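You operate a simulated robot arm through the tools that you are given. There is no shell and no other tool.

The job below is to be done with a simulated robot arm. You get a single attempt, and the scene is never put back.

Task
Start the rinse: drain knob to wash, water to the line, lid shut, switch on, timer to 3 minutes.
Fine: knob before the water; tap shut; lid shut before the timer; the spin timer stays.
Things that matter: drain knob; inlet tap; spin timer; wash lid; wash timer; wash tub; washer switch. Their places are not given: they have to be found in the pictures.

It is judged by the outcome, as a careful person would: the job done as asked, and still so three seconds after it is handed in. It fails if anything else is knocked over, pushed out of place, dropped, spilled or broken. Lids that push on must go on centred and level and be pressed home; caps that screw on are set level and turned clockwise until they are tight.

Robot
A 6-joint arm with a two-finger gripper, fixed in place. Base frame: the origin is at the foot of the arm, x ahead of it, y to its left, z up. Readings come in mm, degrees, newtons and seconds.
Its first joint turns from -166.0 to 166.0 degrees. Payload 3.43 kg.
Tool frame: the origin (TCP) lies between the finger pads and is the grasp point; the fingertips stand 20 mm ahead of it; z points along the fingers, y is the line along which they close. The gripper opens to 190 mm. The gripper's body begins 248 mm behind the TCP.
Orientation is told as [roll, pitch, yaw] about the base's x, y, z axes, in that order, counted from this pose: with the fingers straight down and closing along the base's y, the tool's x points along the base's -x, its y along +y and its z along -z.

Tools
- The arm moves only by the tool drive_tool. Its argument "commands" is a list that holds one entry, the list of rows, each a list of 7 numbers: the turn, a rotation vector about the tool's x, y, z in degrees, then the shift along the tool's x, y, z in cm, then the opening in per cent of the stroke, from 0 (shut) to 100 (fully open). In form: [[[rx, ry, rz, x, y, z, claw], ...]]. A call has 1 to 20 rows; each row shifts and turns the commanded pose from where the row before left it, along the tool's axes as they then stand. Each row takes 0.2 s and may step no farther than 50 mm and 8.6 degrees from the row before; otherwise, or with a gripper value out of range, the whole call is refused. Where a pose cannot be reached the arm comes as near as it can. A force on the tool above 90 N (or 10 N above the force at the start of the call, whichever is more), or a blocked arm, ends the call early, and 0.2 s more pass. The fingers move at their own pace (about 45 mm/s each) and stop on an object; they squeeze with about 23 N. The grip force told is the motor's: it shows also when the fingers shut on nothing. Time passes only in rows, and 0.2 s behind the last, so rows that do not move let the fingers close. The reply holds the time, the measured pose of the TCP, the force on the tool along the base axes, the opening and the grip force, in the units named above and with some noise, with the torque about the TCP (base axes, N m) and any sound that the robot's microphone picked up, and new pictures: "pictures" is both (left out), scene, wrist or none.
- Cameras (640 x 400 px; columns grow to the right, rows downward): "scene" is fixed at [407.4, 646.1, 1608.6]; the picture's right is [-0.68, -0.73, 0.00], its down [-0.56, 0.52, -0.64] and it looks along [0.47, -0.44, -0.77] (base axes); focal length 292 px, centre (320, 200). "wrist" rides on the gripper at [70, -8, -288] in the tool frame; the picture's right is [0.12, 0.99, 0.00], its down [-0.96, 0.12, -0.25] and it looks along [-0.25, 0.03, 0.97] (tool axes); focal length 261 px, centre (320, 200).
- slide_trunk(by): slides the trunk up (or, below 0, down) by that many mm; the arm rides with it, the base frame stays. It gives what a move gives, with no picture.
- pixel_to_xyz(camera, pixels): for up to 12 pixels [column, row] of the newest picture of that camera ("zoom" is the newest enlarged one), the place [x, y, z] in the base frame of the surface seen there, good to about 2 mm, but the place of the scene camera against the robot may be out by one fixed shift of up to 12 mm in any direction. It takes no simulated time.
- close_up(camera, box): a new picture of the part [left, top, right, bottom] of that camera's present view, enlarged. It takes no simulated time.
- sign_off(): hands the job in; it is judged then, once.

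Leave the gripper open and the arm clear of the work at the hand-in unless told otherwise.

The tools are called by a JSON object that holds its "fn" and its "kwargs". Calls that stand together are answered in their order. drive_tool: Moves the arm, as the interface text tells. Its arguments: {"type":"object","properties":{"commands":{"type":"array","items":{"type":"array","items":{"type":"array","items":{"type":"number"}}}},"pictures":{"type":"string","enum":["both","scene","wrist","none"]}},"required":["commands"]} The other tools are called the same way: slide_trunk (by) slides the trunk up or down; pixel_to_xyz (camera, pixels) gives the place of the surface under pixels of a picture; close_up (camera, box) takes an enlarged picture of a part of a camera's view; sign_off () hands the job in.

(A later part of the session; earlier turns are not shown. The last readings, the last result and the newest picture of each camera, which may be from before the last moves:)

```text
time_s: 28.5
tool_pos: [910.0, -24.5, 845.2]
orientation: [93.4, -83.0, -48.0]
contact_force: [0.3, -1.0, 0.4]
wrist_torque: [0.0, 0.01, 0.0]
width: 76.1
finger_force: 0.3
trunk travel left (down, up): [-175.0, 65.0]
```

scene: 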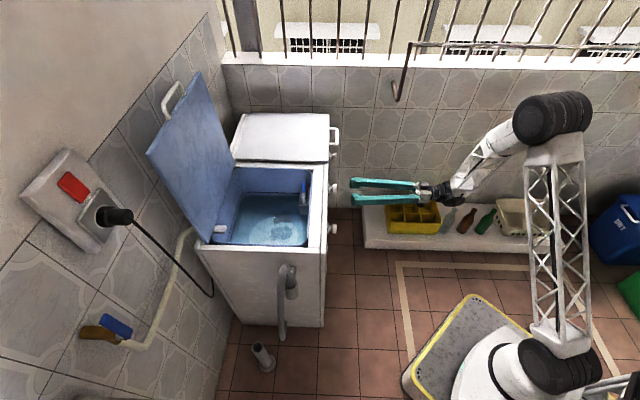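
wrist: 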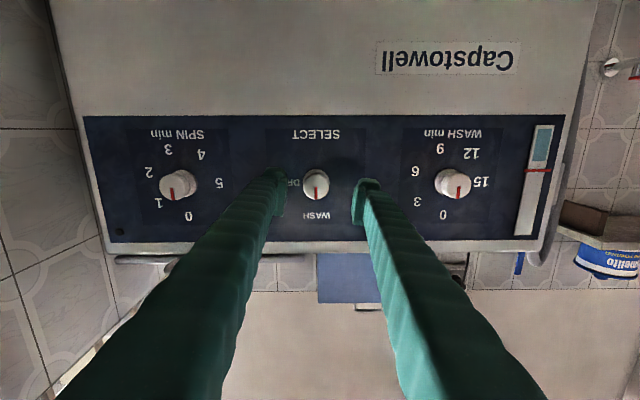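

The shelf and bucket sit left of the tap (v>140 mm). I raise the tool to z≈1020, level the roll, and sweep left while advancing toward the tap.

{"fn": "drive_tool", "kwargs": {"commands": [[[0, 0, -3.7, -4.4, 0, 0, 40], [0, 0, -3.7, -4.4, 0, 0, 40], [0, 0, 0, -4.4, 0, 0, 40], [0, 0, 0, -4.4, 0, 0, 40], [0, 0, 0, 0, 4.4, 2.1, 40], [0, 0, 0, 0, 4.4, 2.1, 40], [0, 0, 0, 0, 4.4, 2.1, 40], [0, 0, 0, 0, 4.4, 2.1, 40], [0, 0, 0, 0, 4.4, 2.1, 40], [0, 0, 0, 0, 4.4, 2.1, 40], [0, 0, 0, 0, 4.4, 2.1, 40], [0, 0, 0, 0, 4.4, 2.1, 40], [0, 0, 0, 0, 4.4, 2.1, 40], [0, 0, 0, 0, 4.4, 2.1, 40]]], "pictures": "both"}}

```text
time_s: 31.5
tool_pos: [755.5, 428.7, 1021.5]
orientation: [-121.4, -89.6, 167.0]
contact_force: [-0.1, -0.1, 0.0]
wrist_torque: [-0.02, 0.0, 0.13]
width: 75.8
finger_force: 0.0
out of reach, approached as far as the arm can: row 13, 14
trunk travel left (down, up): [-175.0, 65.0]
```

scene: 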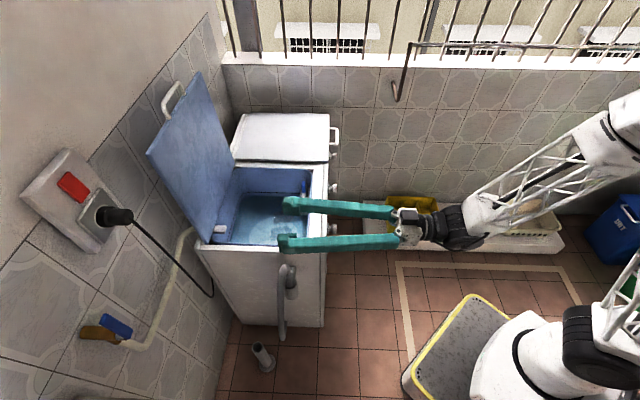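
wrist: 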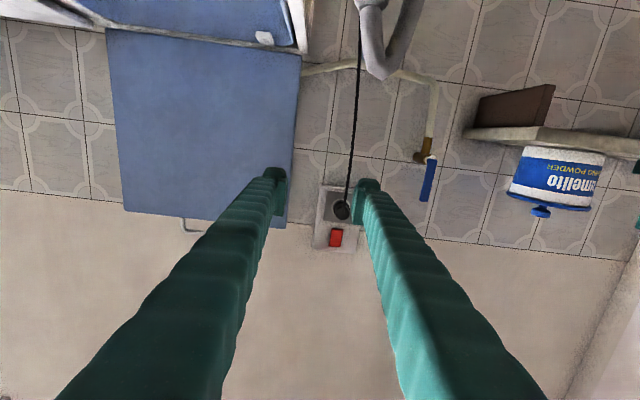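

It ran into the inner reach limit, so I move forward first and then sideways to face the tap lever at (430,180).

{"fn": "drive_tool", "kwargs": {"commands": [[[0, 0, 0, 0, 0, 4, 40], [0, 0, 0, 0, 0, 4, 40], [0, 0, 0, 0, 0, 4, 40], [0, 0, 0, 0, 4.5, 1, 40], [0, 0, 0, 0, 4.5, 0, 40], [0, 0, 0, 0, 4.5, 0, 40], [0, 0, 0, 0, 4.5, 0, 40], [0, 0, 0, 0, 4.5, 0, 40]]], "pictures": "both"}}

```text
time_s: 33.3
tool_pos: [738.2, 616.7, 1042.4]
orientation: [-9.3, -89.7, 59.4]
contact_force: [0.3, 0.1, -0.3]
wrist_torque: [0.04, -0.03, 0.07]
width: 76.1
finger_force: 0.1
out of reach, approached as far as the arm can: row 5, 6, 7, 8
trunk travel left (down, up): [-175.0, 65.0]
```

scene: 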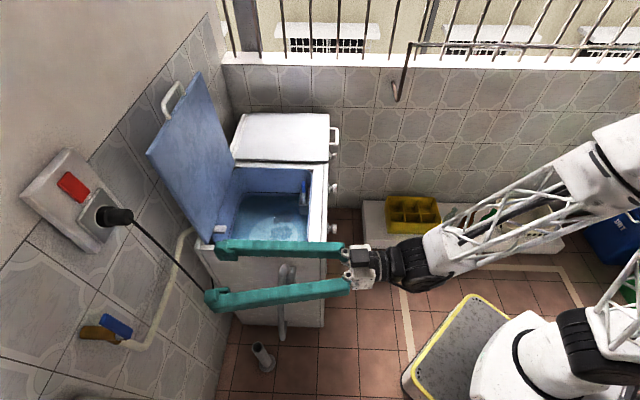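
wrist: 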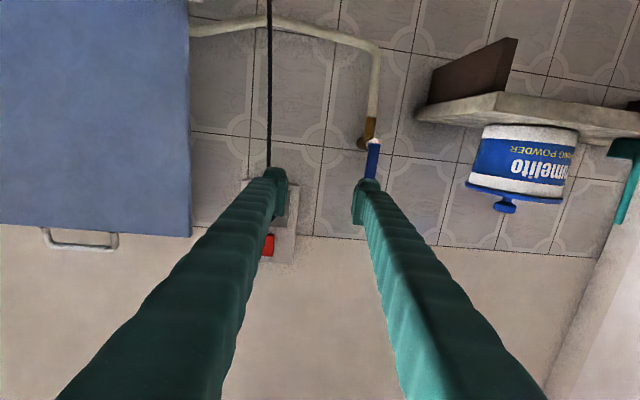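

The left-side approach runs into a wrist joint limit at this configuration (arm bent sideways). I retrace the path back and up, then I'll return to tool-down and approach the tap in the arm's own plane instead.

{"fn": "drive_tool", "kwargs": {"commands": [[[0, 0, 0, 0, -4.3, -2, 40], [0, 0, 0, 0, -4.3, -2, 40], [0, 0, 0, 0, -4.3, -2, 40], [0, 0, 0, 0, -4.3, -2, 40], [0, 0, 0, 0, -4.3, -2, 40], [0, 0, 0, -4.3, -2, -1.3, 40], [0, 0, 0, -4.3, -2, -1.3, 40], [0, 0, 0, -4.3, -2, -1.3, 40], [0, 0, 0, -4.3, -2, -1.3, 40], [0, 0, 0, -4.3, -2, -1.3, 40], [0, 0, 0, -4.3, -2, -1.3, 40], [0, 0, 0, -4.3, -2, 0, 40]]], "pictures": "none"}}

```text
time_s: 35.9
tool_pos: [882.4, 246.9, 1347.0]
orientation: [-0.8, -89.9, 49.3]
contact_force: [0.1, 0.2, -0.2]
wrist_torque: [0.05, 0.03, -0.02]
width: 75.6
finger_force: 0.0
trunk travel left (down, up): [-175.0, 65.0]
```

Now at a free spot (z≈1347). I pitch the tool back down, the reverse of the earlier move.

{"fn": "drive_tool", "kwargs": {"commands": [[[0, 5.625, 0, 2, 0, 0, 40], [0, 5.625, 0, 2, 0, 0, 40], [0, 5.625, 0, 2, 0, 0, 40], [0, 5.625, 0, 2, 0, 0, 40], [0, 5.625, 0, 2, 0, 0, 40], [0, 5.625, 0, 2, 0, 0, 40], [0, 5.625, 0, 2, 0, 0, 40], [0, 5.625, 0, 2, 0, 0, 40], [0, 5.625, 0, 2, 0, 0, 40], [0, 5.625, 0, 2, 0, 0, 40], [0, 5.625, 0, 2, 0, 0, 40], [0, 5.625, 0, 2, 0, 0, 40], [0, 5.625, 0, 2, 0, 0, 40], [0, 5.625, 0, 2, 0, 0, 40], [0, 5.625, 0, 2, 0, 0, 40], [0, 5.625, 0, 2, 0, 0, 40]]], "pictures": "none"}}

```text
time_s: 39.3
tool_pos: [756.1, 101.2, 1132.5]
orientation: [0.0, 0.2, 48.3]
contact_force: [-0.5, -0.3, 0.3]
wrist_torque: [0.03, -0.1, 0.0]
width: 75.9
finger_force: 0.1
trunk travel left (down, up): [-175.0, 65.0]
```

Tool is down again. I square the yaw, sweep left to v≈10 mm (in line with the tap), and lower a bit.

{"fn": "drive_tool", "kwargs": {"commands": [[[0, 0, 3.3, 0, 4.7, 0, 40], [0, 0, 0, 0, 4.7, 0, 40], [0, 0, 0, 0, 4.7, 0, 40], [0, 0, 0, 0, 4.7, 0, 40], [0, 0, 0, 0, 4.7, 0, 40], [0, 0, 0, 0, 4.7, 0, 40], [0, 0, 0, 0, 4.7, 0, 40], [0, 0, 0, 0, 4.7, 0, 40], [0, 0, 0, 0, 4.7, 0, 40], [0, 0, 0, 0, 4.7, 0, 40], [0, 0, 0, 0, 0, 4.5, 40], [0, 0, 0, 0, 0, 4.5, 40], [0, 0, 0, 0, 0, 4.5, 40]]], "pictures": "scene"}}

```text
time_s: 42.1
tool_pos: [419.9, 432.0, 996.6]
orientation: [0.1, 0.0, 45.2]
contact_force: [-0.6, -0.8, -0.1]
wrist_torque: [0.06, -0.08, 0.03]
width: 76.2
finger_force: 0.0
trunk travel left (down, up): [-175.0, 65.0]
```

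scene: 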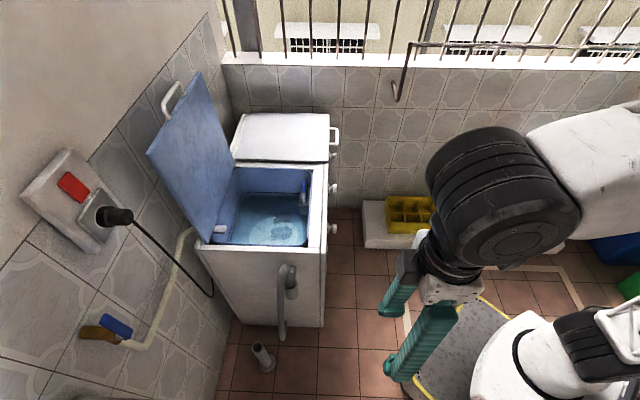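

Good. Now I pitch the tool up to horizontal in the arm's own plane, swinging the TCP outward.

{"fn": "drive_tool", "kwargs": {"commands": [[[0, -5.625, 0, -3, 0, 0, 40], [0, -5.625, 0, -3, 0, 0, 40], [0, -5.625, 0, -3, 0, 0, 40], [0, -5.625, 0, -3, 0, 0, 40], [0, -5.625, 0, -3, 0, 0, 40], [0, -5.625, 0, -3, 0, 0, 40], [0, -5.625, 0, -3, 0, 0, 40], [0, -5.625, 0, -3, 0, 0, 40], [0, -5.625, 0, -3, 0, 0, 40], [0, -5.625, 0, -3, 0, 0, 40], [0, -5.625, 0, -3, 0, 0, 40], [0, -5.625, 0, -3, 0, 0, 40], [0, -5.625, 0, -3, 0, 0, 40], [0, -5.625, 0, -3, 0, 0, 40], [0, -5.625, 0, -3, 0, 0, 40], [0, -5.625, 0, -3, 0, 0, 40]]], "pictures": "both"}}

```text
time_s: 45.7
tool_pos: [658.5, 636.6, 1272.0]
orientation: [76.8, -82.6, -36.8]
contact_force: [-0.7, -0.4, 0.2]
wrist_torque: [0.03, -0.02, 0.01]
width: 75.7
finger_force: 0.1
out of reach, approached as far as the arm can: row 12, 16
trunk travel left (down, up): [-175.0, 65.0]
stopped in row 16: the arm was blocked; the commanded pose is now the measured one
```

scene: 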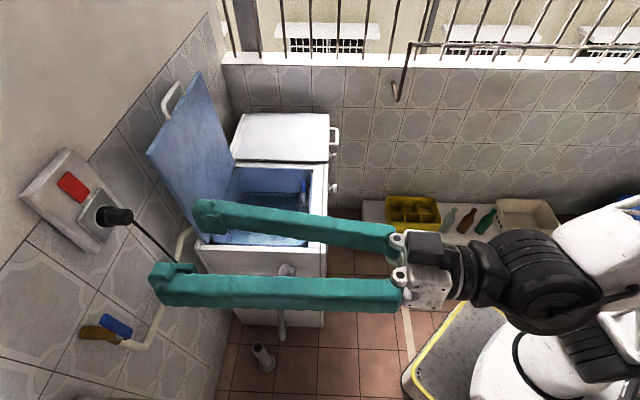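
wrist: 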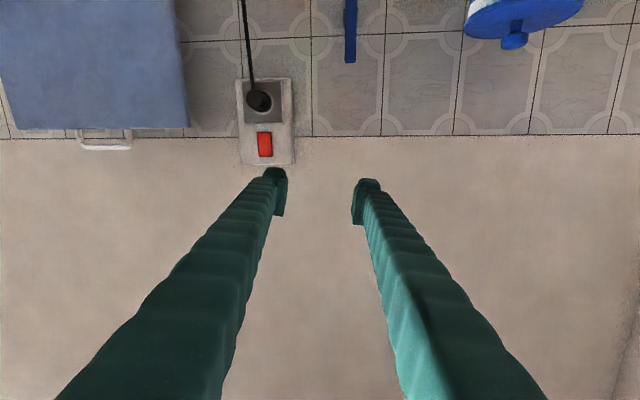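

Nearly horizontal at (658,637,1272), pitched about 7° short. Now I move forward and down toward the tap level and see whether this configuration carries on.

{"fn": "drive_tool", "kwargs": {"commands": [[[0, 0, 0, 0, 0, 3, 40], [0, 0, 0, 4, 0, 1, 40], [0, 0, 0, 4, 0, 0, 40], [0, 0, 0, 4, 0, 0, 40], [0, 0, 0, 4, 0, 0, 40]]], "pictures": "both"}}

```text
time_s: 46.9
tool_pos: [664.2, 679.0, 1119.5]
orientation: [72.6, -83.1, -33.5]
contact_force: [-0.8, -0.7, 0.8]
wrist_torque: [-0.05, 0.1, 0.06]
width: 76.2
finger_force: 0.1
out of reach, approached as far as the arm can: row 5
trunk travel left (down, up): [-175.0, 65.0]
```

scene: 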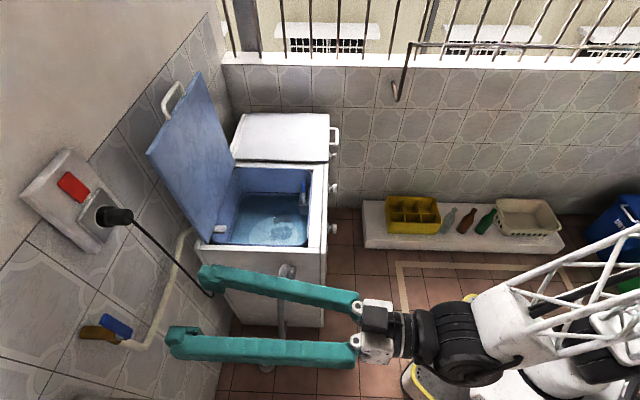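
wrist: 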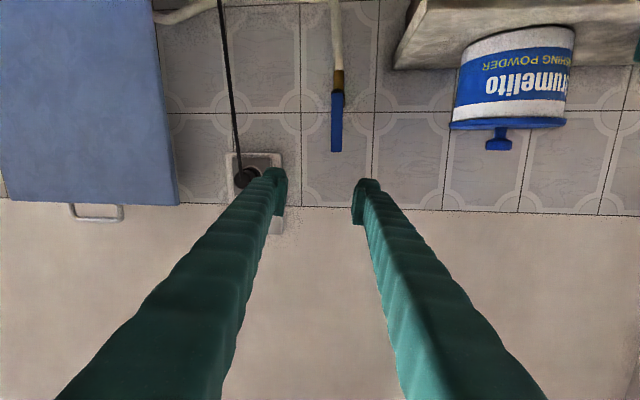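

The wrist bend limit is at about z=1119 here, so I lower the trunk 85 mm to bring the tool to the lever's height.

{"fn": "slide_trunk", "kwargs": {"by": -85}}

{"fn": "drive_tool", "kwargs": {"commands": [[[-3, 0, 0, 0, 0, 0, 40], [-3, 0, 0, 0, 0, 0, 40]]], "pictures": "wrist"}}

{"fn": "close_up", "kwargs": {"camera": "wrist", "box": [270, 80, 390, 230]}}

```text
time_s: 48.1
tool_pos: [665.7, 679.3, 1034.6]
orientation: [72.5, -83.0, -33.5]
contact_force: [-0.6, 1.0, -0.1]
wrist_torque: [0.01, 0.01, 0.0]
width: 76.1
finger_force: 0.1
trunk travel left (down, up): [-90.0, 150.0]
```

```text
time_s: 48.7
tool_pos: [665.6, 680.1, 1034.8]
orientation: [72.4, -83.1, -33.4]
contact_force: [0.7, 0.3, 0.4]
wrist_torque: [0.0, -0.02, 0.01]
width: 75.8
finger_force: 0.0
out of reach, approached as far as the arm can: row 1, 2
trunk travel left (down, up): [-90.0, 150.0]
```

wrist: 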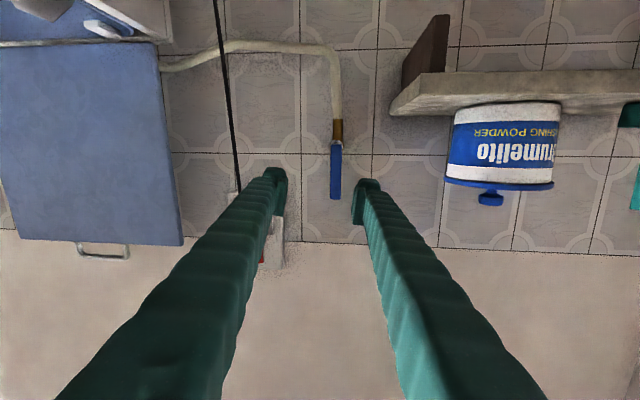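

```text
2.67 times, centred on (330, 155) of wrist
```

zoom: 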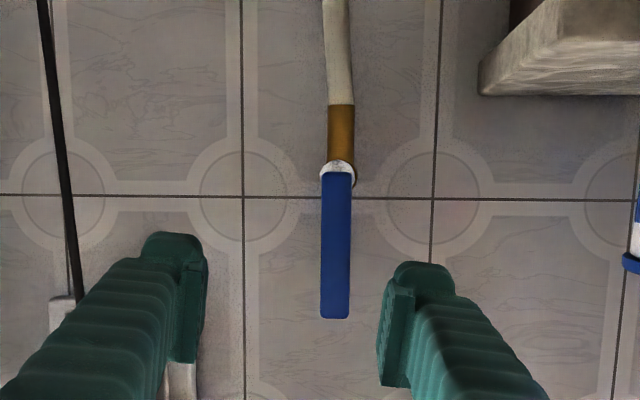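

I see the tap square-on: lever upright above its round pivot, hose below. The wrist limit still blocks straightening the yaw, so I lower the trunk more and raise the arm the same amount to free the wrist.

{"fn": "slide_trunk", "kwargs": {"by": -85}}

{"fn": "drive_tool", "kwargs": {"commands": [[[0, 0, 0, -4.2, 0, 0, 40], [0, 0, 0, -4.3, 0, 0, 40], [-3, 0, 0, 0, 0, 0, 40], [-3, -2, 0, 0, 0, 0, 40]]], "pictures": "wrist"}}

{"fn": "close_up", "kwargs": {"camera": "wrist", "box": [270, 80, 390, 230]}}

```text
time_s: 50.0
tool_pos: [664.8, 680.5, 951.0]
orientation: [72.5, -83.0, -33.6]
contact_force: [0.5, 0.9, -0.3]
wrist_torque: [0.0, -0.01, 0.0]
width: 76.0
finger_force: 0.1
trunk travel left (down, up): [-5.0, 235.0]
```

```text
time_s: 51.0
tool_pos: [672.1, 675.7, 1033.5]
orientation: [73.6, -83.3, -32.1]
contact_force: [-0.1, 0.8, 0.2]
wrist_torque: [0.0, 0.04, -0.05]
width: 76.1
finger_force: 0.1
out of reach, approached as far as the arm can: row 4
trunk travel left (down, up): [-5.0, 235.0]
```

wrist: 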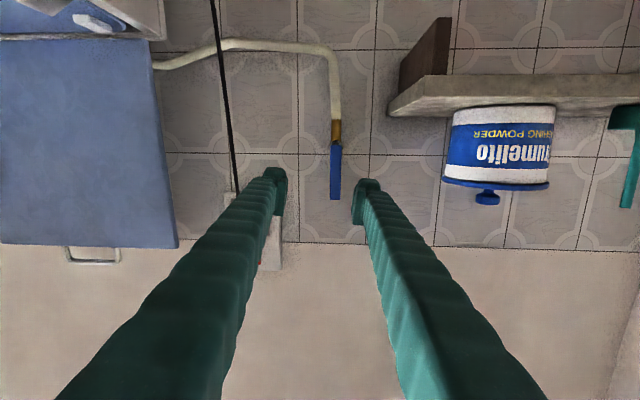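

```text
2.67 times, centred on (330, 155) of wrist
```

zoom: 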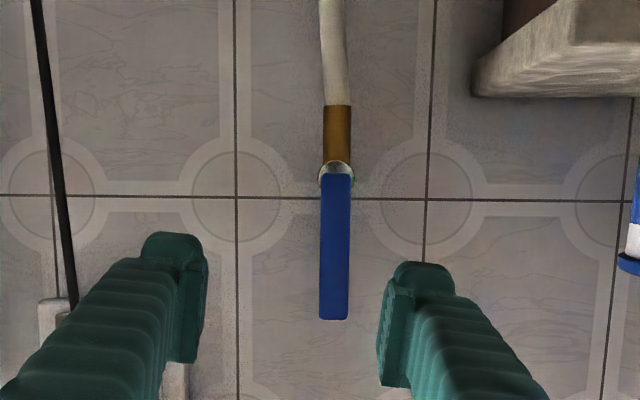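

The yaw is about 42°, good enough. I measure the lever ends and the pivot precisely.

{"fn": "pixel_to_xyz", "kwargs": {"camera": "zoom", "pixels": [[335, 240], [334, 312], [336, 180], [336, 166], [323, 240], [347, 240], [338, 130], [331, 60], [420, 290], [170, 250]]}}

```text
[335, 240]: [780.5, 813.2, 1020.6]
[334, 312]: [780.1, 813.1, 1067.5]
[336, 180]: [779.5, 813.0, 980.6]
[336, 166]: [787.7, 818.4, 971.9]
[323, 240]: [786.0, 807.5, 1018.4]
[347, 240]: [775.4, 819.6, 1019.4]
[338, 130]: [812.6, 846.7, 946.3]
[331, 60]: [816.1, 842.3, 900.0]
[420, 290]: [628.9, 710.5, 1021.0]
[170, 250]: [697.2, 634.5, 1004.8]
```

Lever front face is at (780,813), z 977–1072, 16 mm wide, pivot near z≈980. I move to straddle it loosely near z≈1050, tips short of the wall.

{"fn": "drive_tool", "kwargs": {"commands": [[[0, 0, 0, -1.85, 3.3, 0, 40], [0, 0, 0, 0, 0, 4.3, 40], [0, 0, 0, 0, 0, 4.3, 40], [0, 0, 0, 0, 0, 4.2, 40]]], "pictures": "wrist"}}

{"fn": "close_up", "kwargs": {"camera": "wrist", "box": [260, 100, 380, 240]}}

```text
time_s: 52.0
tool_pos: [748.0, 780.5, 1052.5]
orientation: [74.1, -83.3, -32.6]
contact_force: [-0.4, -0.4, 0.5]
wrist_torque: [-0.14, 0.21, 0.02]
width: 76.1
finger_force: 0.0
trunk travel left (down, up): [-5.0, 235.0]
```

wrist: 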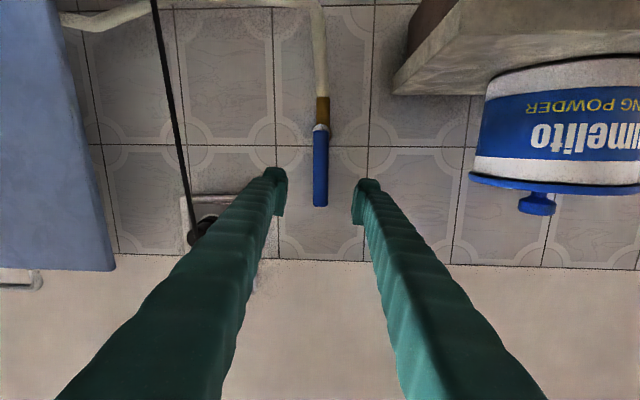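

```text
2.86 times, centred on (320, 170) of wrist
```

zoom: 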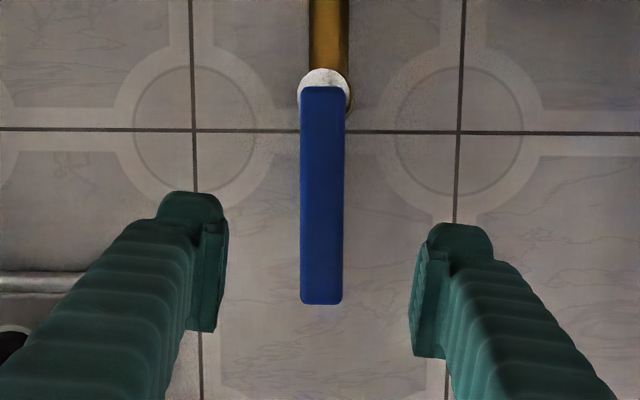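

The lever is centred between the fingers. I advance 44 mm and narrow the gap to about 32 mm without gripping.

{"fn": "drive_tool", "kwargs": {"commands": [[[0, 0, 0, 0, 0, 2.2, 40], [0, 0, 0, 0, 0, 2.2, 30], [0, 0, 0, 0, 0, 0, 18], [0, 0, 0, 0, 0, 0, 18]]], "pictures": "wrist"}}

{"fn": "close_up", "kwargs": {"camera": "wrist", "box": [260, 100, 380, 240]}}

```text
time_s: 53.0
tool_pos: [782.5, 813.1, 1051.1]
orientation: [73.6, -83.3, -32.0]
contact_force: [-0.2, -0.4, -0.1]
wrist_torque: [-0.02, -0.02, 0.01]
width: 34.1
finger_force: 0.0
trunk travel left (down, up): [-5.0, 235.0]
```

wrist: 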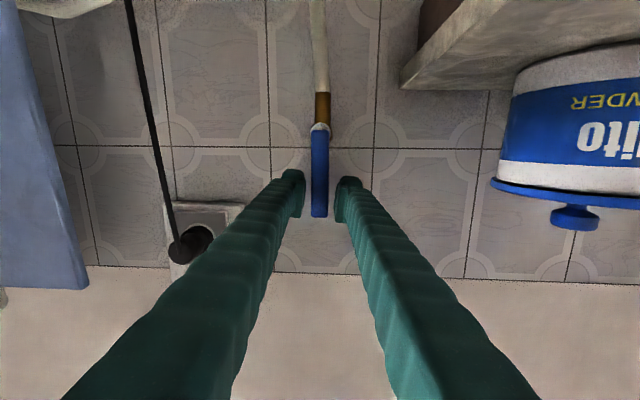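

```text
2.86 times, centred on (320, 170) of wrist
```

zoom: 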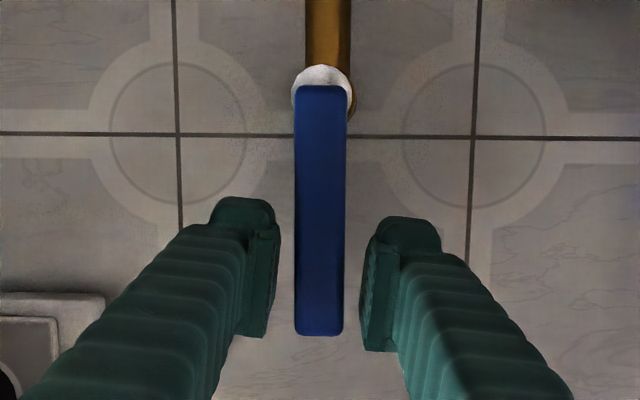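

The lever is straddled. Before opening, I check the water level and the tub's line in the scene camera so I can monitor the fill.

{"fn": "close_up", "kwargs": {"camera": "scene", "box": [205, 165, 325, 250]}}

```text
4.71 times, centred on (265, 208) of scene
```

zoom: 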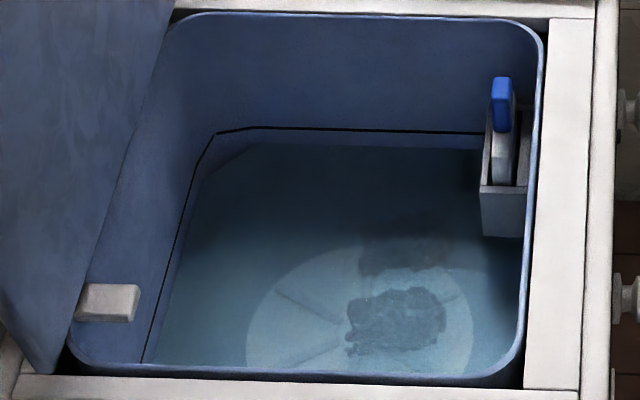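

{"fn": "pixel_to_xyz", "kwargs": {"camera": "zoom", "pixels": [[300, 129], [400, 132], [300, 145], [400, 148], [200, 155], [180, 230], [320, 200], [300, 260], [250, 220], [420, 240], [350, 180], [230, 170]]}}

```text
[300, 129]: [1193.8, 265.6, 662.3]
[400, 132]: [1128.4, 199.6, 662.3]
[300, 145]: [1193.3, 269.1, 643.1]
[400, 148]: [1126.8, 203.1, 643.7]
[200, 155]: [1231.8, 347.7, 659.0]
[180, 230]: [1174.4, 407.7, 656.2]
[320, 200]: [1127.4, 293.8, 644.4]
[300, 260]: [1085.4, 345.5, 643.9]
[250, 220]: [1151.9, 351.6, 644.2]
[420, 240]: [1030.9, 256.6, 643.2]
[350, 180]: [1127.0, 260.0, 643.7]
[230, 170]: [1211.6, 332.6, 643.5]
```

Water surface reads z≈644 and the line z≈660 in the same camera, matching the gauge. Now I probe the lever gently to the left (counter-clockwise): 12 mm sideways.

{"fn": "drive_tool", "kwargs": {"commands": [[[0, 0, 0, 0, 0.8, 0, 18], [0, 0, 0, 0, 0.4, 0, 18], [0, 0, 0, 0, 0.3, 0, 18]]], "pictures": "wrist"}}

{"fn": "close_up", "kwargs": {"camera": "wrist", "box": [260, 100, 380, 240]}}

```text
time_s: 53.8
tool_pos: [774.3, 822.2, 1053.4]
orientation: [73.6, -83.3, -32.3]
contact_force: [0.3, -0.9, -0.1]
wrist_torque: [0.01, -0.03, 0.0]
width: 34.6
finger_force: 0.5
trunk travel left (down, up): [-5.0, 235.0]
```

wrist: 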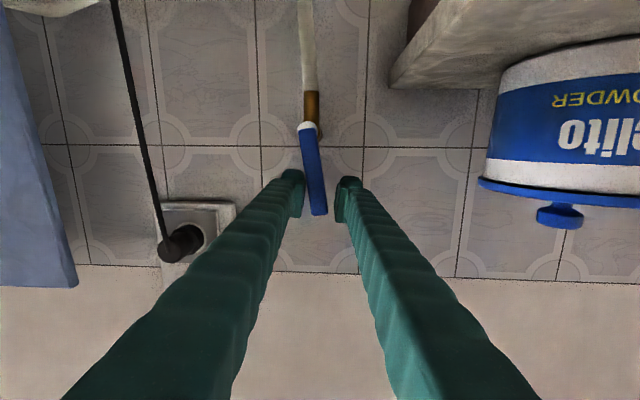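

```text
2.86 times, centred on (320, 170) of wrist
```

zoom: 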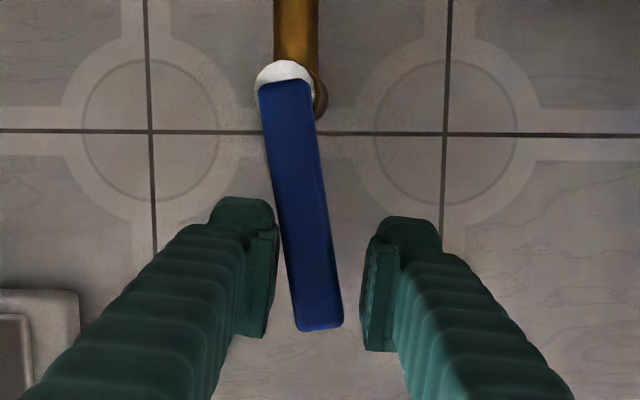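

The lever moves easily counter-clockwise (about 9° now). I check the bucket's clearance before continuing left.

{"fn": "pixel_to_xyz", "kwargs": {"camera": "wrist", "pixels": [[490, 150], [480, 185], [540, 190], [560, 215], [300, 130], [310, 200]]}}

{"fn": "close_up", "kwargs": {"camera": "scene", "box": [205, 165, 325, 250]}}

```text
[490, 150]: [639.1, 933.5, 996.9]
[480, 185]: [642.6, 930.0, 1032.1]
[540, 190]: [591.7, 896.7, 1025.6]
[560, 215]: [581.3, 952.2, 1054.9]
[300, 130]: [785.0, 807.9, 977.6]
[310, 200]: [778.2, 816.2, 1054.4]
```

```text
4.71 times, centred on (265, 208) of scene
```

zoom: 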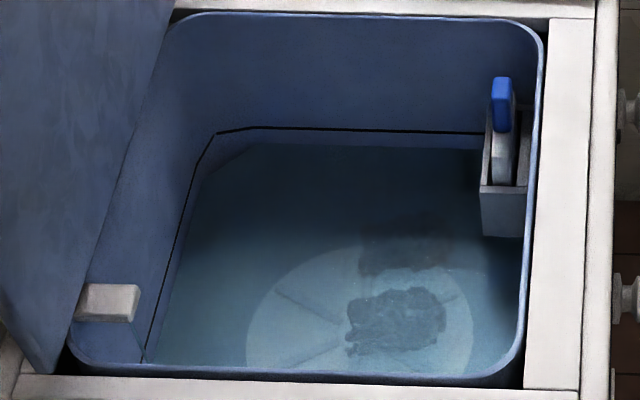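

The bucket starts at v≈203 mm, so there is room. I widen the fingers to 61 mm and push the lever to about 40°.

{"fn": "drive_tool", "kwargs": {"commands": [[[0, 0, 0, 0, 0, 0, 32], [0, 0, 0, 0, 0, 0, 32], [0, 0, 0, 0.1, 1.2, 0, 32], [0, 0, 0, 0.1, 1.2, 0, 32], [0, 0, 0, 0.1, 1.2, 0, 32], [0, 0, 0, 0.1, 1.3, 0, 32]]], "pictures": "both"}}

{"fn": "close_up", "kwargs": {"camera": "wrist", "box": [260, 80, 400, 240]}}

{"fn": "close_up", "kwargs": {"camera": "scene", "box": [205, 165, 325, 250]}}

```text
time_s: 55.1
tool_pos: [739.7, 859.2, 1053.3]
orientation: [73.6, -83.4, -32.1]
contact_force: [1.2, -0.9, -0.5]
wrist_torque: [0.0, 0.02, 0.03]
width: 60.8
finger_force: 0.1
trunk travel left (down, up): [-5.0, 235.0]
```

scene: 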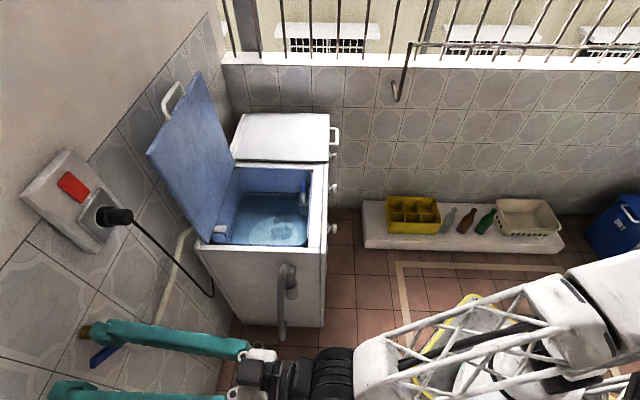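
wrist: 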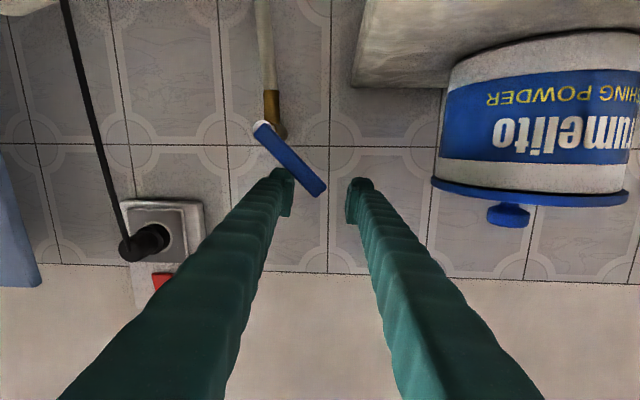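

```text
2.50 times, centred on (330, 160) of wrist
```

zoom: 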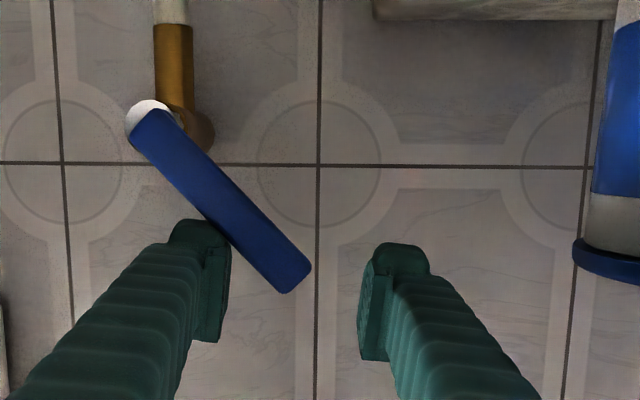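

```text
4.71 times, centred on (265, 208) of scene
```

zoom: 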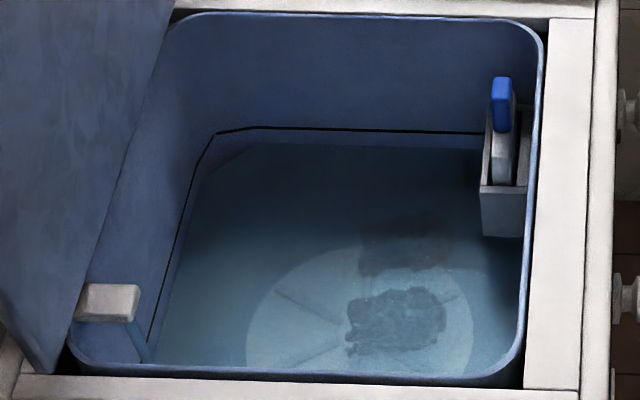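

A thin stream now falls from the inlet into the tub: the tap is open about 40°. I wait 2 s and measure the rise.

{"fn": "drive_tool", "kwargs": {"commands": [[[0, 0, 0, 0, 0, 0, 32], [0, 0, 0, 0, 0, 0, 32], [0, 0, 0, 0, 0, 0, 32], [0, 0, 0, 0, 0, 0, 32], [0, 0, 0, 0, 0, 0, 32], [0, 0, 0, 0, 0, 0, 32], [0, 0, 0, 0, 0, 0, 32], [0, 0, 0, 0, 0, 0, 32], [0, 0, 0, 0, 0, 0, 32], [0, 0, 0, 0, 0, 0, 32]]], "pictures": "scene"}}

{"fn": "close_up", "kwargs": {"camera": "scene", "box": [205, 165, 325, 250]}}

{"fn": "pixel_to_xyz", "kwargs": {"camera": "zoom", "pixels": [[300, 129], [400, 132], [300, 145], [400, 148], [320, 200], [300, 260], [250, 220], [420, 240], [350, 180], [230, 170], [300, 127], [300, 133]]}}

```text
time_s: 57.4
tool_pos: [739.8, 860.5, 1053.4]
orientation: [73.7, -83.3, -32.1]
contact_force: [0.5, 0.1, -0.5]
wrist_torque: [0.0, 0.03, 0.0]
width: 60.7
finger_force: 0.1
trunk travel left (down, up): [-5.0, 235.0]
```

scene: 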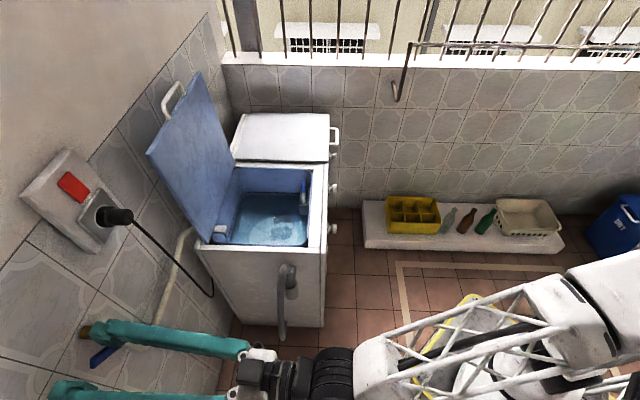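

```text
4.71 times, centred on (265, 208) of scene
```

zoom: 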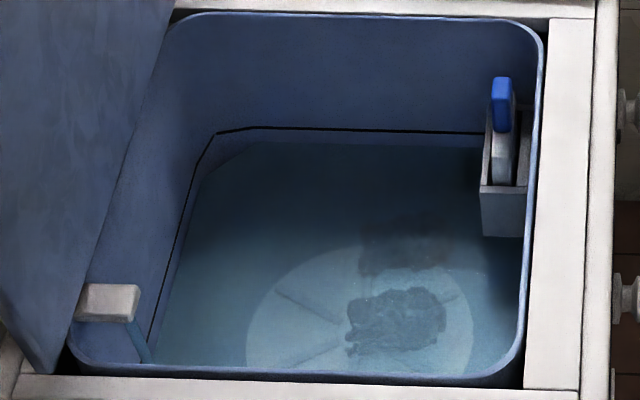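

```text
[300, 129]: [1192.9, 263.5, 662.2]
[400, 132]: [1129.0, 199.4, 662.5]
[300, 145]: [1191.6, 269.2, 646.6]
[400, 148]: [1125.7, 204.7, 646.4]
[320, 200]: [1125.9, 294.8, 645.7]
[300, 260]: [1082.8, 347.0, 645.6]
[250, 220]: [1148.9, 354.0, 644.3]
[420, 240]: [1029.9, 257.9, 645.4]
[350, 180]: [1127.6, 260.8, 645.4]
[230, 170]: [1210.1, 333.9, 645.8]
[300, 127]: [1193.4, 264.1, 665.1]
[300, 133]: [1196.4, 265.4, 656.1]
```

The level is rising about 0.7–0.8 mm/s (now ≈645.5, line ≈661). I wait in steps, watching.

{"fn": "drive_tool", "kwargs": {"commands": [[[0, 0, 0, 0, 0, 0, 32], [0, 0, 0, 0, 0, 0, 32], [0, 0, 0, 0, 0, 0, 32], [0, 0, 0, 0, 0, 0, 32], [0, 0, 0, 0, 0, 0, 32], [0, 0, 0, 0, 0, 0, 32], [0, 0, 0, 0, 0, 0, 32], [0, 0, 0, 0, 0, 0, 32], [0, 0, 0, 0, 0, 0, 32], [0, 0, 0, 0, 0, 0, 32], [0, 0, 0, 0, 0, 0, 32], [0, 0, 0, 0, 0, 0, 32], [0, 0, 0, 0, 0, 0, 32], [0, 0, 0, 0, 0, 0, 32], [0, 0, 0, 0, 0, 0, 32], [0, 0, 0, 0, 0, 0, 32], [0, 0, 0, 0, 0, 0, 32], [0, 0, 0, 0, 0, 0, 32], [0, 0, 0, 0, 0, 0, 32], [0, 0, 0, 0, 0, 0, 32]]], "pictures": "none"}}

{"fn": "drive_tool", "kwargs": {"commands": [[[0, 0, 0, 0, 0, 0, 32], [0, 0, 0, 0, 0, 0, 32], [0, 0, 0, 0, 0, 0, 32], [0, 0, 0, 0, 0, 0, 32], [0, 0, 0, 0, 0, 0, 32], [0, 0, 0, 0, 0, 0, 32], [0, 0, 0, 0, 0, 0, 32], [0, 0, 0, 0, 0, 0, 32], [0, 0, 0, 0, 0, 0, 32], [0, 0, 0, 0, 0, 0, 32], [0, 0, 0, 0, 0, 0, 32], [0, 0, 0, 0, 0, 0, 32], [0, 0, 0, 0, 0, 0, 32], [0, 0, 0, 0, 0, 0, 32], [0, 0, 0, 0, 0, 0, 32], [0, 0, 0, 0, 0, 0, 32], [0, 0, 0, 0, 0, 0, 32], [0, 0, 0, 0, 0, 0, 32], [0, 0, 0, 0, 0, 0, 32], [0, 0, 0, 0, 0, 0, 32]]], "pictures": "scene"}}

{"fn": "close_up", "kwargs": {"camera": "scene", "box": [205, 165, 325, 250]}}

{"fn": "pixel_to_xyz", "kwargs": {"camera": "zoom", "pixels": [[300, 129], [400, 132], [300, 145], [400, 148], [320, 200], [300, 260], [250, 220], [420, 240], [350, 180], [230, 170]]}}

```text
time_s: 61.5
tool_pos: [738.8, 859.7, 1052.3]
orientation: [73.6, -83.3, -32.1]
contact_force: [-0.1, 0.2, 0.3]
wrist_torque: [0.02, 0.0, 0.0]
width: 60.8
finger_force: 0.1
trunk travel left (down, up): [-5.0, 235.0]
```

```text
time_s: 65.8
tool_pos: [740.5, 860.6, 1052.0]
orientation: [73.7, -83.3, -32.1]
contact_force: [0.2, -0.1, -0.1]
wrist_torque: [0.0, -0.01, 0.02]
width: 60.7
finger_force: 0.0
trunk travel left (down, up): [-5.0, 235.0]
```

scene: 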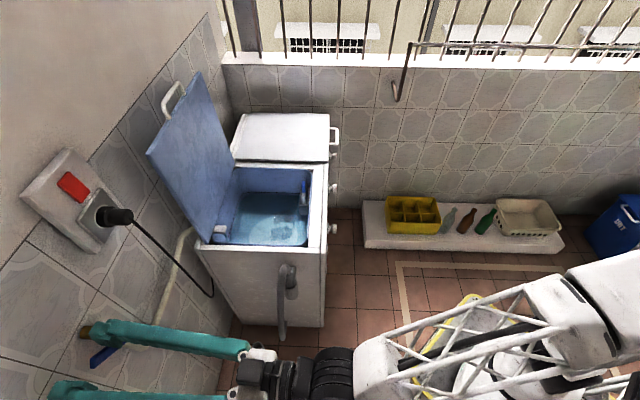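

```text
4.71 times, centred on (265, 208) of scene
```

zoom: 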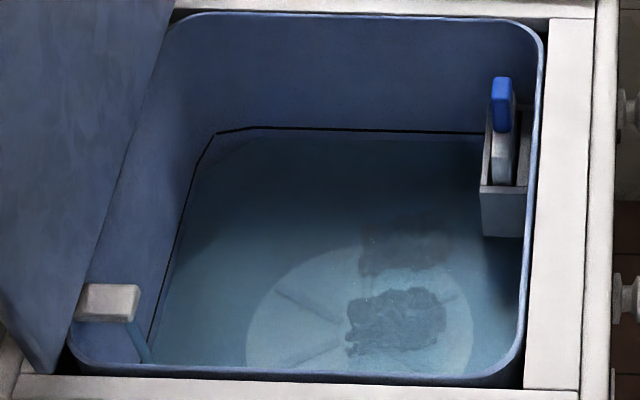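

```text
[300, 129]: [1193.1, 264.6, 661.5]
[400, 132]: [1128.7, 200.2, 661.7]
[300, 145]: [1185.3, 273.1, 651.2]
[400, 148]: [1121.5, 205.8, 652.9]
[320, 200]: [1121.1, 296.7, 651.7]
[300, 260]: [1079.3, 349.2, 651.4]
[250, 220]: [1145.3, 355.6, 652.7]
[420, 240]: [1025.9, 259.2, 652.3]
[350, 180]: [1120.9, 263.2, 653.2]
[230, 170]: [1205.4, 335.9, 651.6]
```

At ≈652 now. I zoom in on the line to fix its exact height while time is paused.

{"fn": "close_up", "kwargs": {"camera": "scene", "box": [255, 182, 285, 202]}}

```text
16.00 times, centred on (270, 192) of scene
```

zoom: 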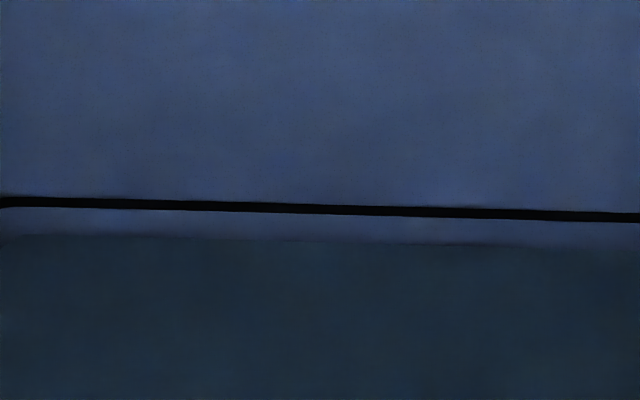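

{"fn": "pixel_to_xyz", "kwargs": {"camera": "zoom", "pixels": [[320, 209], [320, 230], [320, 245], [320, 270], [320, 180], [100, 203], [100, 225], [550, 215], [550, 260], [100, 260], [320, 330], [500, 330]]}}

```text
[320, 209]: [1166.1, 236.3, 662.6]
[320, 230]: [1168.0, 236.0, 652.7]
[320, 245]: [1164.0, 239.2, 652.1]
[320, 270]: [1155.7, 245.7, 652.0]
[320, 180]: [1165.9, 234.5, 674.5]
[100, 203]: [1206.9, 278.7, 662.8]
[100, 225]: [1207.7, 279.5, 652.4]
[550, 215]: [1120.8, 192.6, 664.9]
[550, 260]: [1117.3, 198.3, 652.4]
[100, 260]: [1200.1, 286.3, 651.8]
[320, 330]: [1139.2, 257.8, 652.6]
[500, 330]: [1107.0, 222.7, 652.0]
```

The line sits at z≈662 and the water at 652, so about 10 mm remain (about 12 s). I wait 8 s more and look again.

{"fn": "drive_tool", "kwargs": {"commands": [[[0, 0, 0, 0, 0, 0, 32], [0, 0, 0, 0, 0, 0, 32], [0, 0, 0, 0, 0, 0, 32], [0, 0, 0, 0, 0, 0, 32], [0, 0, 0, 0, 0, 0, 32], [0, 0, 0, 0, 0, 0, 32], [0, 0, 0, 0, 0, 0, 32], [0, 0, 0, 0, 0, 0, 32], [0, 0, 0, 0, 0, 0, 32], [0, 0, 0, 0, 0, 0, 32], [0, 0, 0, 0, 0, 0, 32], [0, 0, 0, 0, 0, 0, 32], [0, 0, 0, 0, 0, 0, 32], [0, 0, 0, 0, 0, 0, 32], [0, 0, 0, 0, 0, 0, 32], [0, 0, 0, 0, 0, 0, 32], [0, 0, 0, 0, 0, 0, 32], [0, 0, 0, 0, 0, 0, 32], [0, 0, 0, 0, 0, 0, 32], [0, 0, 0, 0, 0, 0, 32]]], "pictures": "none"}}

{"fn": "drive_tool", "kwargs": {"commands": [[[0, 0, 0, 0, 0, 0, 32], [0, 0, 0, 0, 0, 0, 32], [0, 0, 0, 0, 0, 0, 32], [0, 0, 0, 0, 0, 0, 32], [0, 0, 0, 0, 0, 0, 32], [0, 0, 0, 0, 0, 0, 32], [0, 0, 0, 0, 0, 0, 32], [0, 0, 0, 0, 0, 0, 32], [0, 0, 0, 0, 0, 0, 32], [0, 0, 0, 0, 0, 0, 32], [0, 0, 0, 0, 0, 0, 32], [0, 0, 0, 0, 0, 0, 32], [0, 0, 0, 0, 0, 0, 32], [0, 0, 0, 0, 0, 0, 32], [0, 0, 0, 0, 0, 0, 32]]], "pictures": "both"}}

{"fn": "close_up", "kwargs": {"camera": "scene", "box": [255, 182, 285, 202]}}

{"fn": "pixel_to_xyz", "kwargs": {"camera": "zoom", "pixels": [[320, 209], [320, 230], [320, 245], [320, 270], [550, 260], [100, 260], [320, 330], [500, 330], [550, 216], [100, 204]]}}

{"fn": "close_up", "kwargs": {"camera": "wrist", "box": [240, 80, 400, 240]}}

```text
time_s: 70.0
tool_pos: [739.5, 859.6, 1053.0]
orientation: [73.6, -83.3, -32.2]
contact_force: [0.3, -0.1, 0.0]
wrist_torque: [0.01, -0.01, -0.03]
width: 60.7
finger_force: 0.0
trunk travel left (down, up): [-5.0, 235.0]
```

```text
time_s: 73.2
tool_pos: [740.5, 860.8, 1052.5]
orientation: [73.6, -83.3, -32.2]
contact_force: [0.0, -0.8, -0.7]
wrist_torque: [0.02, 0.02, -0.01]
width: 60.8
finger_force: 0.1
trunk travel left (down, up): [-5.0, 235.0]
```

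scene: 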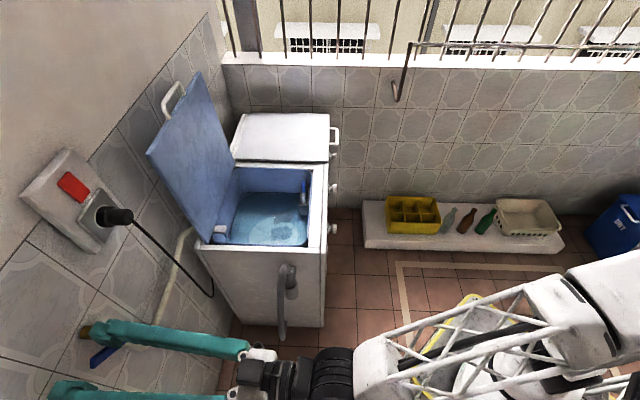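
wrist: 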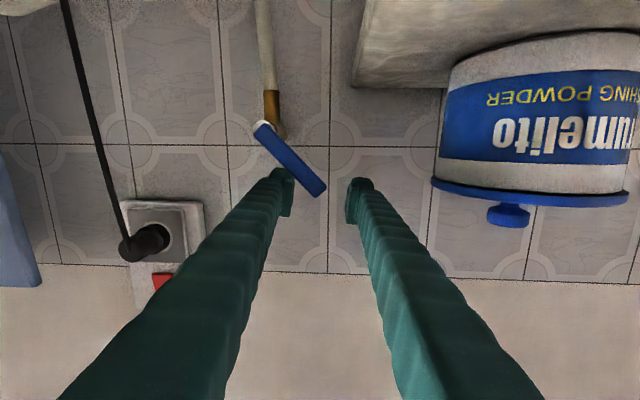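

```text
16.00 times, centred on (270, 192) of scene
```

zoom: 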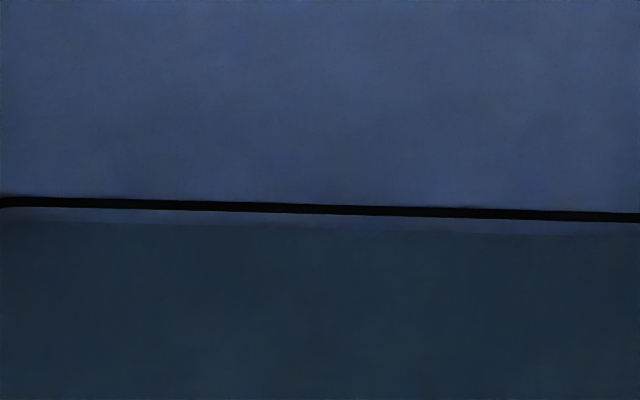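

```text
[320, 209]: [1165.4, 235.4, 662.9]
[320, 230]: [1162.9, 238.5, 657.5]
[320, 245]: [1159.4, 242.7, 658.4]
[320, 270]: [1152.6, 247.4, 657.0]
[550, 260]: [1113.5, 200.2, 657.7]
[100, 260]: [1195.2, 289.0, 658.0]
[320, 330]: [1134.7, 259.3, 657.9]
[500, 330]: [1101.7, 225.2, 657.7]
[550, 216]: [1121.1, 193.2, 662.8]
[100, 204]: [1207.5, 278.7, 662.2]
```

```text
2.50 times, centred on (320, 160) of wrist
```

zoom: 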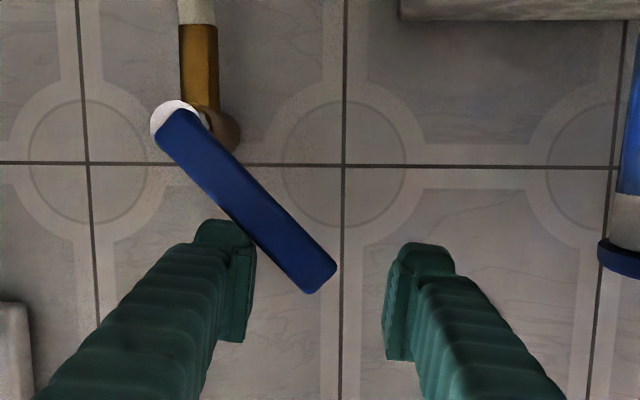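

Level 657.8, line 662.5. I wait 4 s more, then sweep the lever back toward upright with the left finger, stopping a little short of it.

{"fn": "drive_tool", "kwargs": {"commands": [[[0, 0, 0, 0, 0, 0, 32], [0, 0, 0, 0, 0, 0, 32], [0, 0, 0, 0, 0, 0, 32], [0, 0, 0, 0, 0, 0, 32], [0, 0, 0, 0, 0, 0, 32], [0, 0, 0, 0, 0, 0, 32], [0, 0, 0, 0, 0, 0, 32], [0, 0, 0, 0, 0, 0, 32], [0, 0, 0, 0, 0, 0, 32], [0, 0, 0, 0, 0, 0, 32], [0, 0, 0, 0, 0, 0, 32], [0, 0, 0, 0, 0, 0, 32], [0, 0, 0, 0, 0, 0, 32], [0, 0, 0, 0, 0, 0, 32], [0, 0, 0, 0, 0, 0, 32], [0, 0, 0, 0, 0, 0, 32], [0, 0, 0, 0, 0, 0, 32], [0, 0, 0, 0, 0, 0, 32], [0, 0, 0, -0.2, -2, 0, 32], [0, 0, 0, -0.1, -1, 0, 32]]], "pictures": "none"}}

{"fn": "drive_tool", "kwargs": {"commands": [[[0, 0, 0, -0.15, -1.3, 0, 32], [0, 0, 0, -0.15, -1.3, 0, 32], [0, 0, 0, -0.15, -1.3, 0, 32], [0, 0, 0, -0.1, -1.0, 0, 32]]], "pictures": "both"}}

{"fn": "close_up", "kwargs": {"camera": "wrist", "box": [240, 80, 400, 240]}}

{"fn": "close_up", "kwargs": {"camera": "scene", "box": [205, 165, 325, 250]}}

```text
time_s: 77.3
tool_pos: [759.1, 838.0, 1056.2]
orientation: [74.4, -83.5, -32.8]
contact_force: [-1.4, 11.2, 7.8]
wrist_torque: [0.32, 0.22, -0.14]
width: 66.2
finger_force: 5.1
trunk travel left (down, up): [-5.0, 235.0]
```

```text
time_s: 78.3
tool_pos: [792.1, 800.3, 1052.4]
orientation: [73.3, -83.3, -31.8]
contact_force: [-0.5, 0.4, -0.2]
wrist_torque: [-0.01, 0.01, -0.03]
width: 61.1
finger_force: 0.1
trunk travel left (down, up): [-5.0, 235.0]
```

scene: 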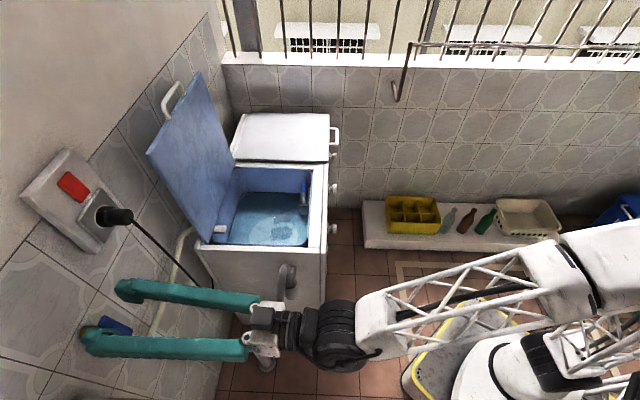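
wrist: 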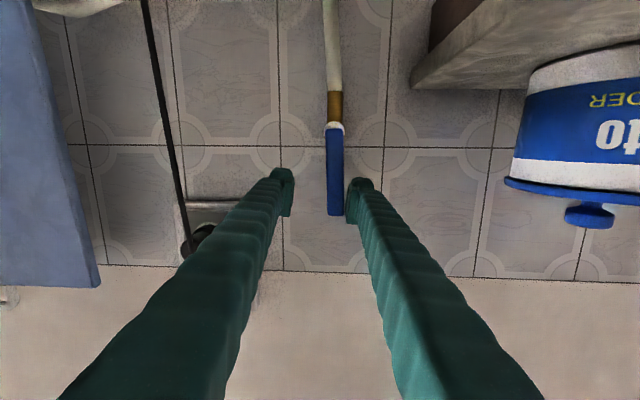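

```text
2.50 times, centred on (320, 160) of wrist
```

zoom: 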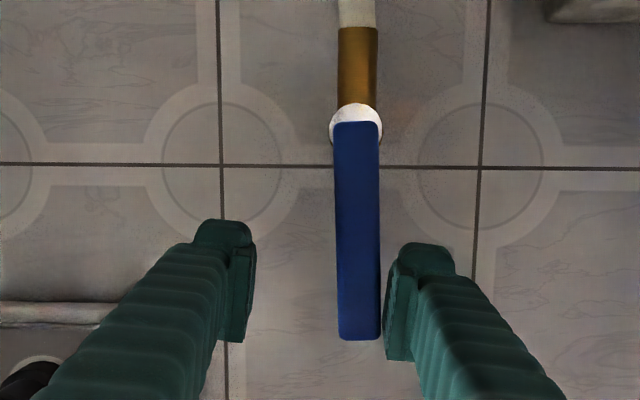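

```text
4.71 times, centred on (265, 208) of scene
```

zoom: 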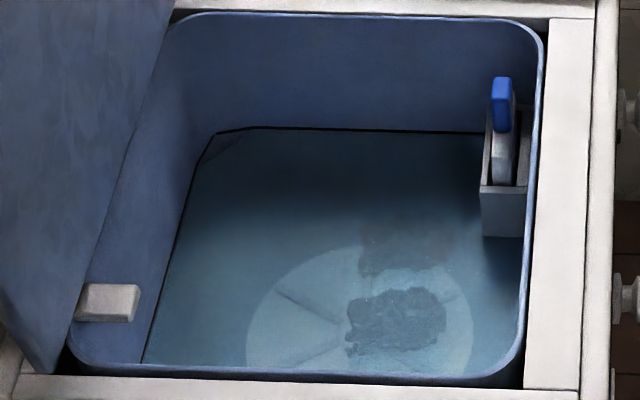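

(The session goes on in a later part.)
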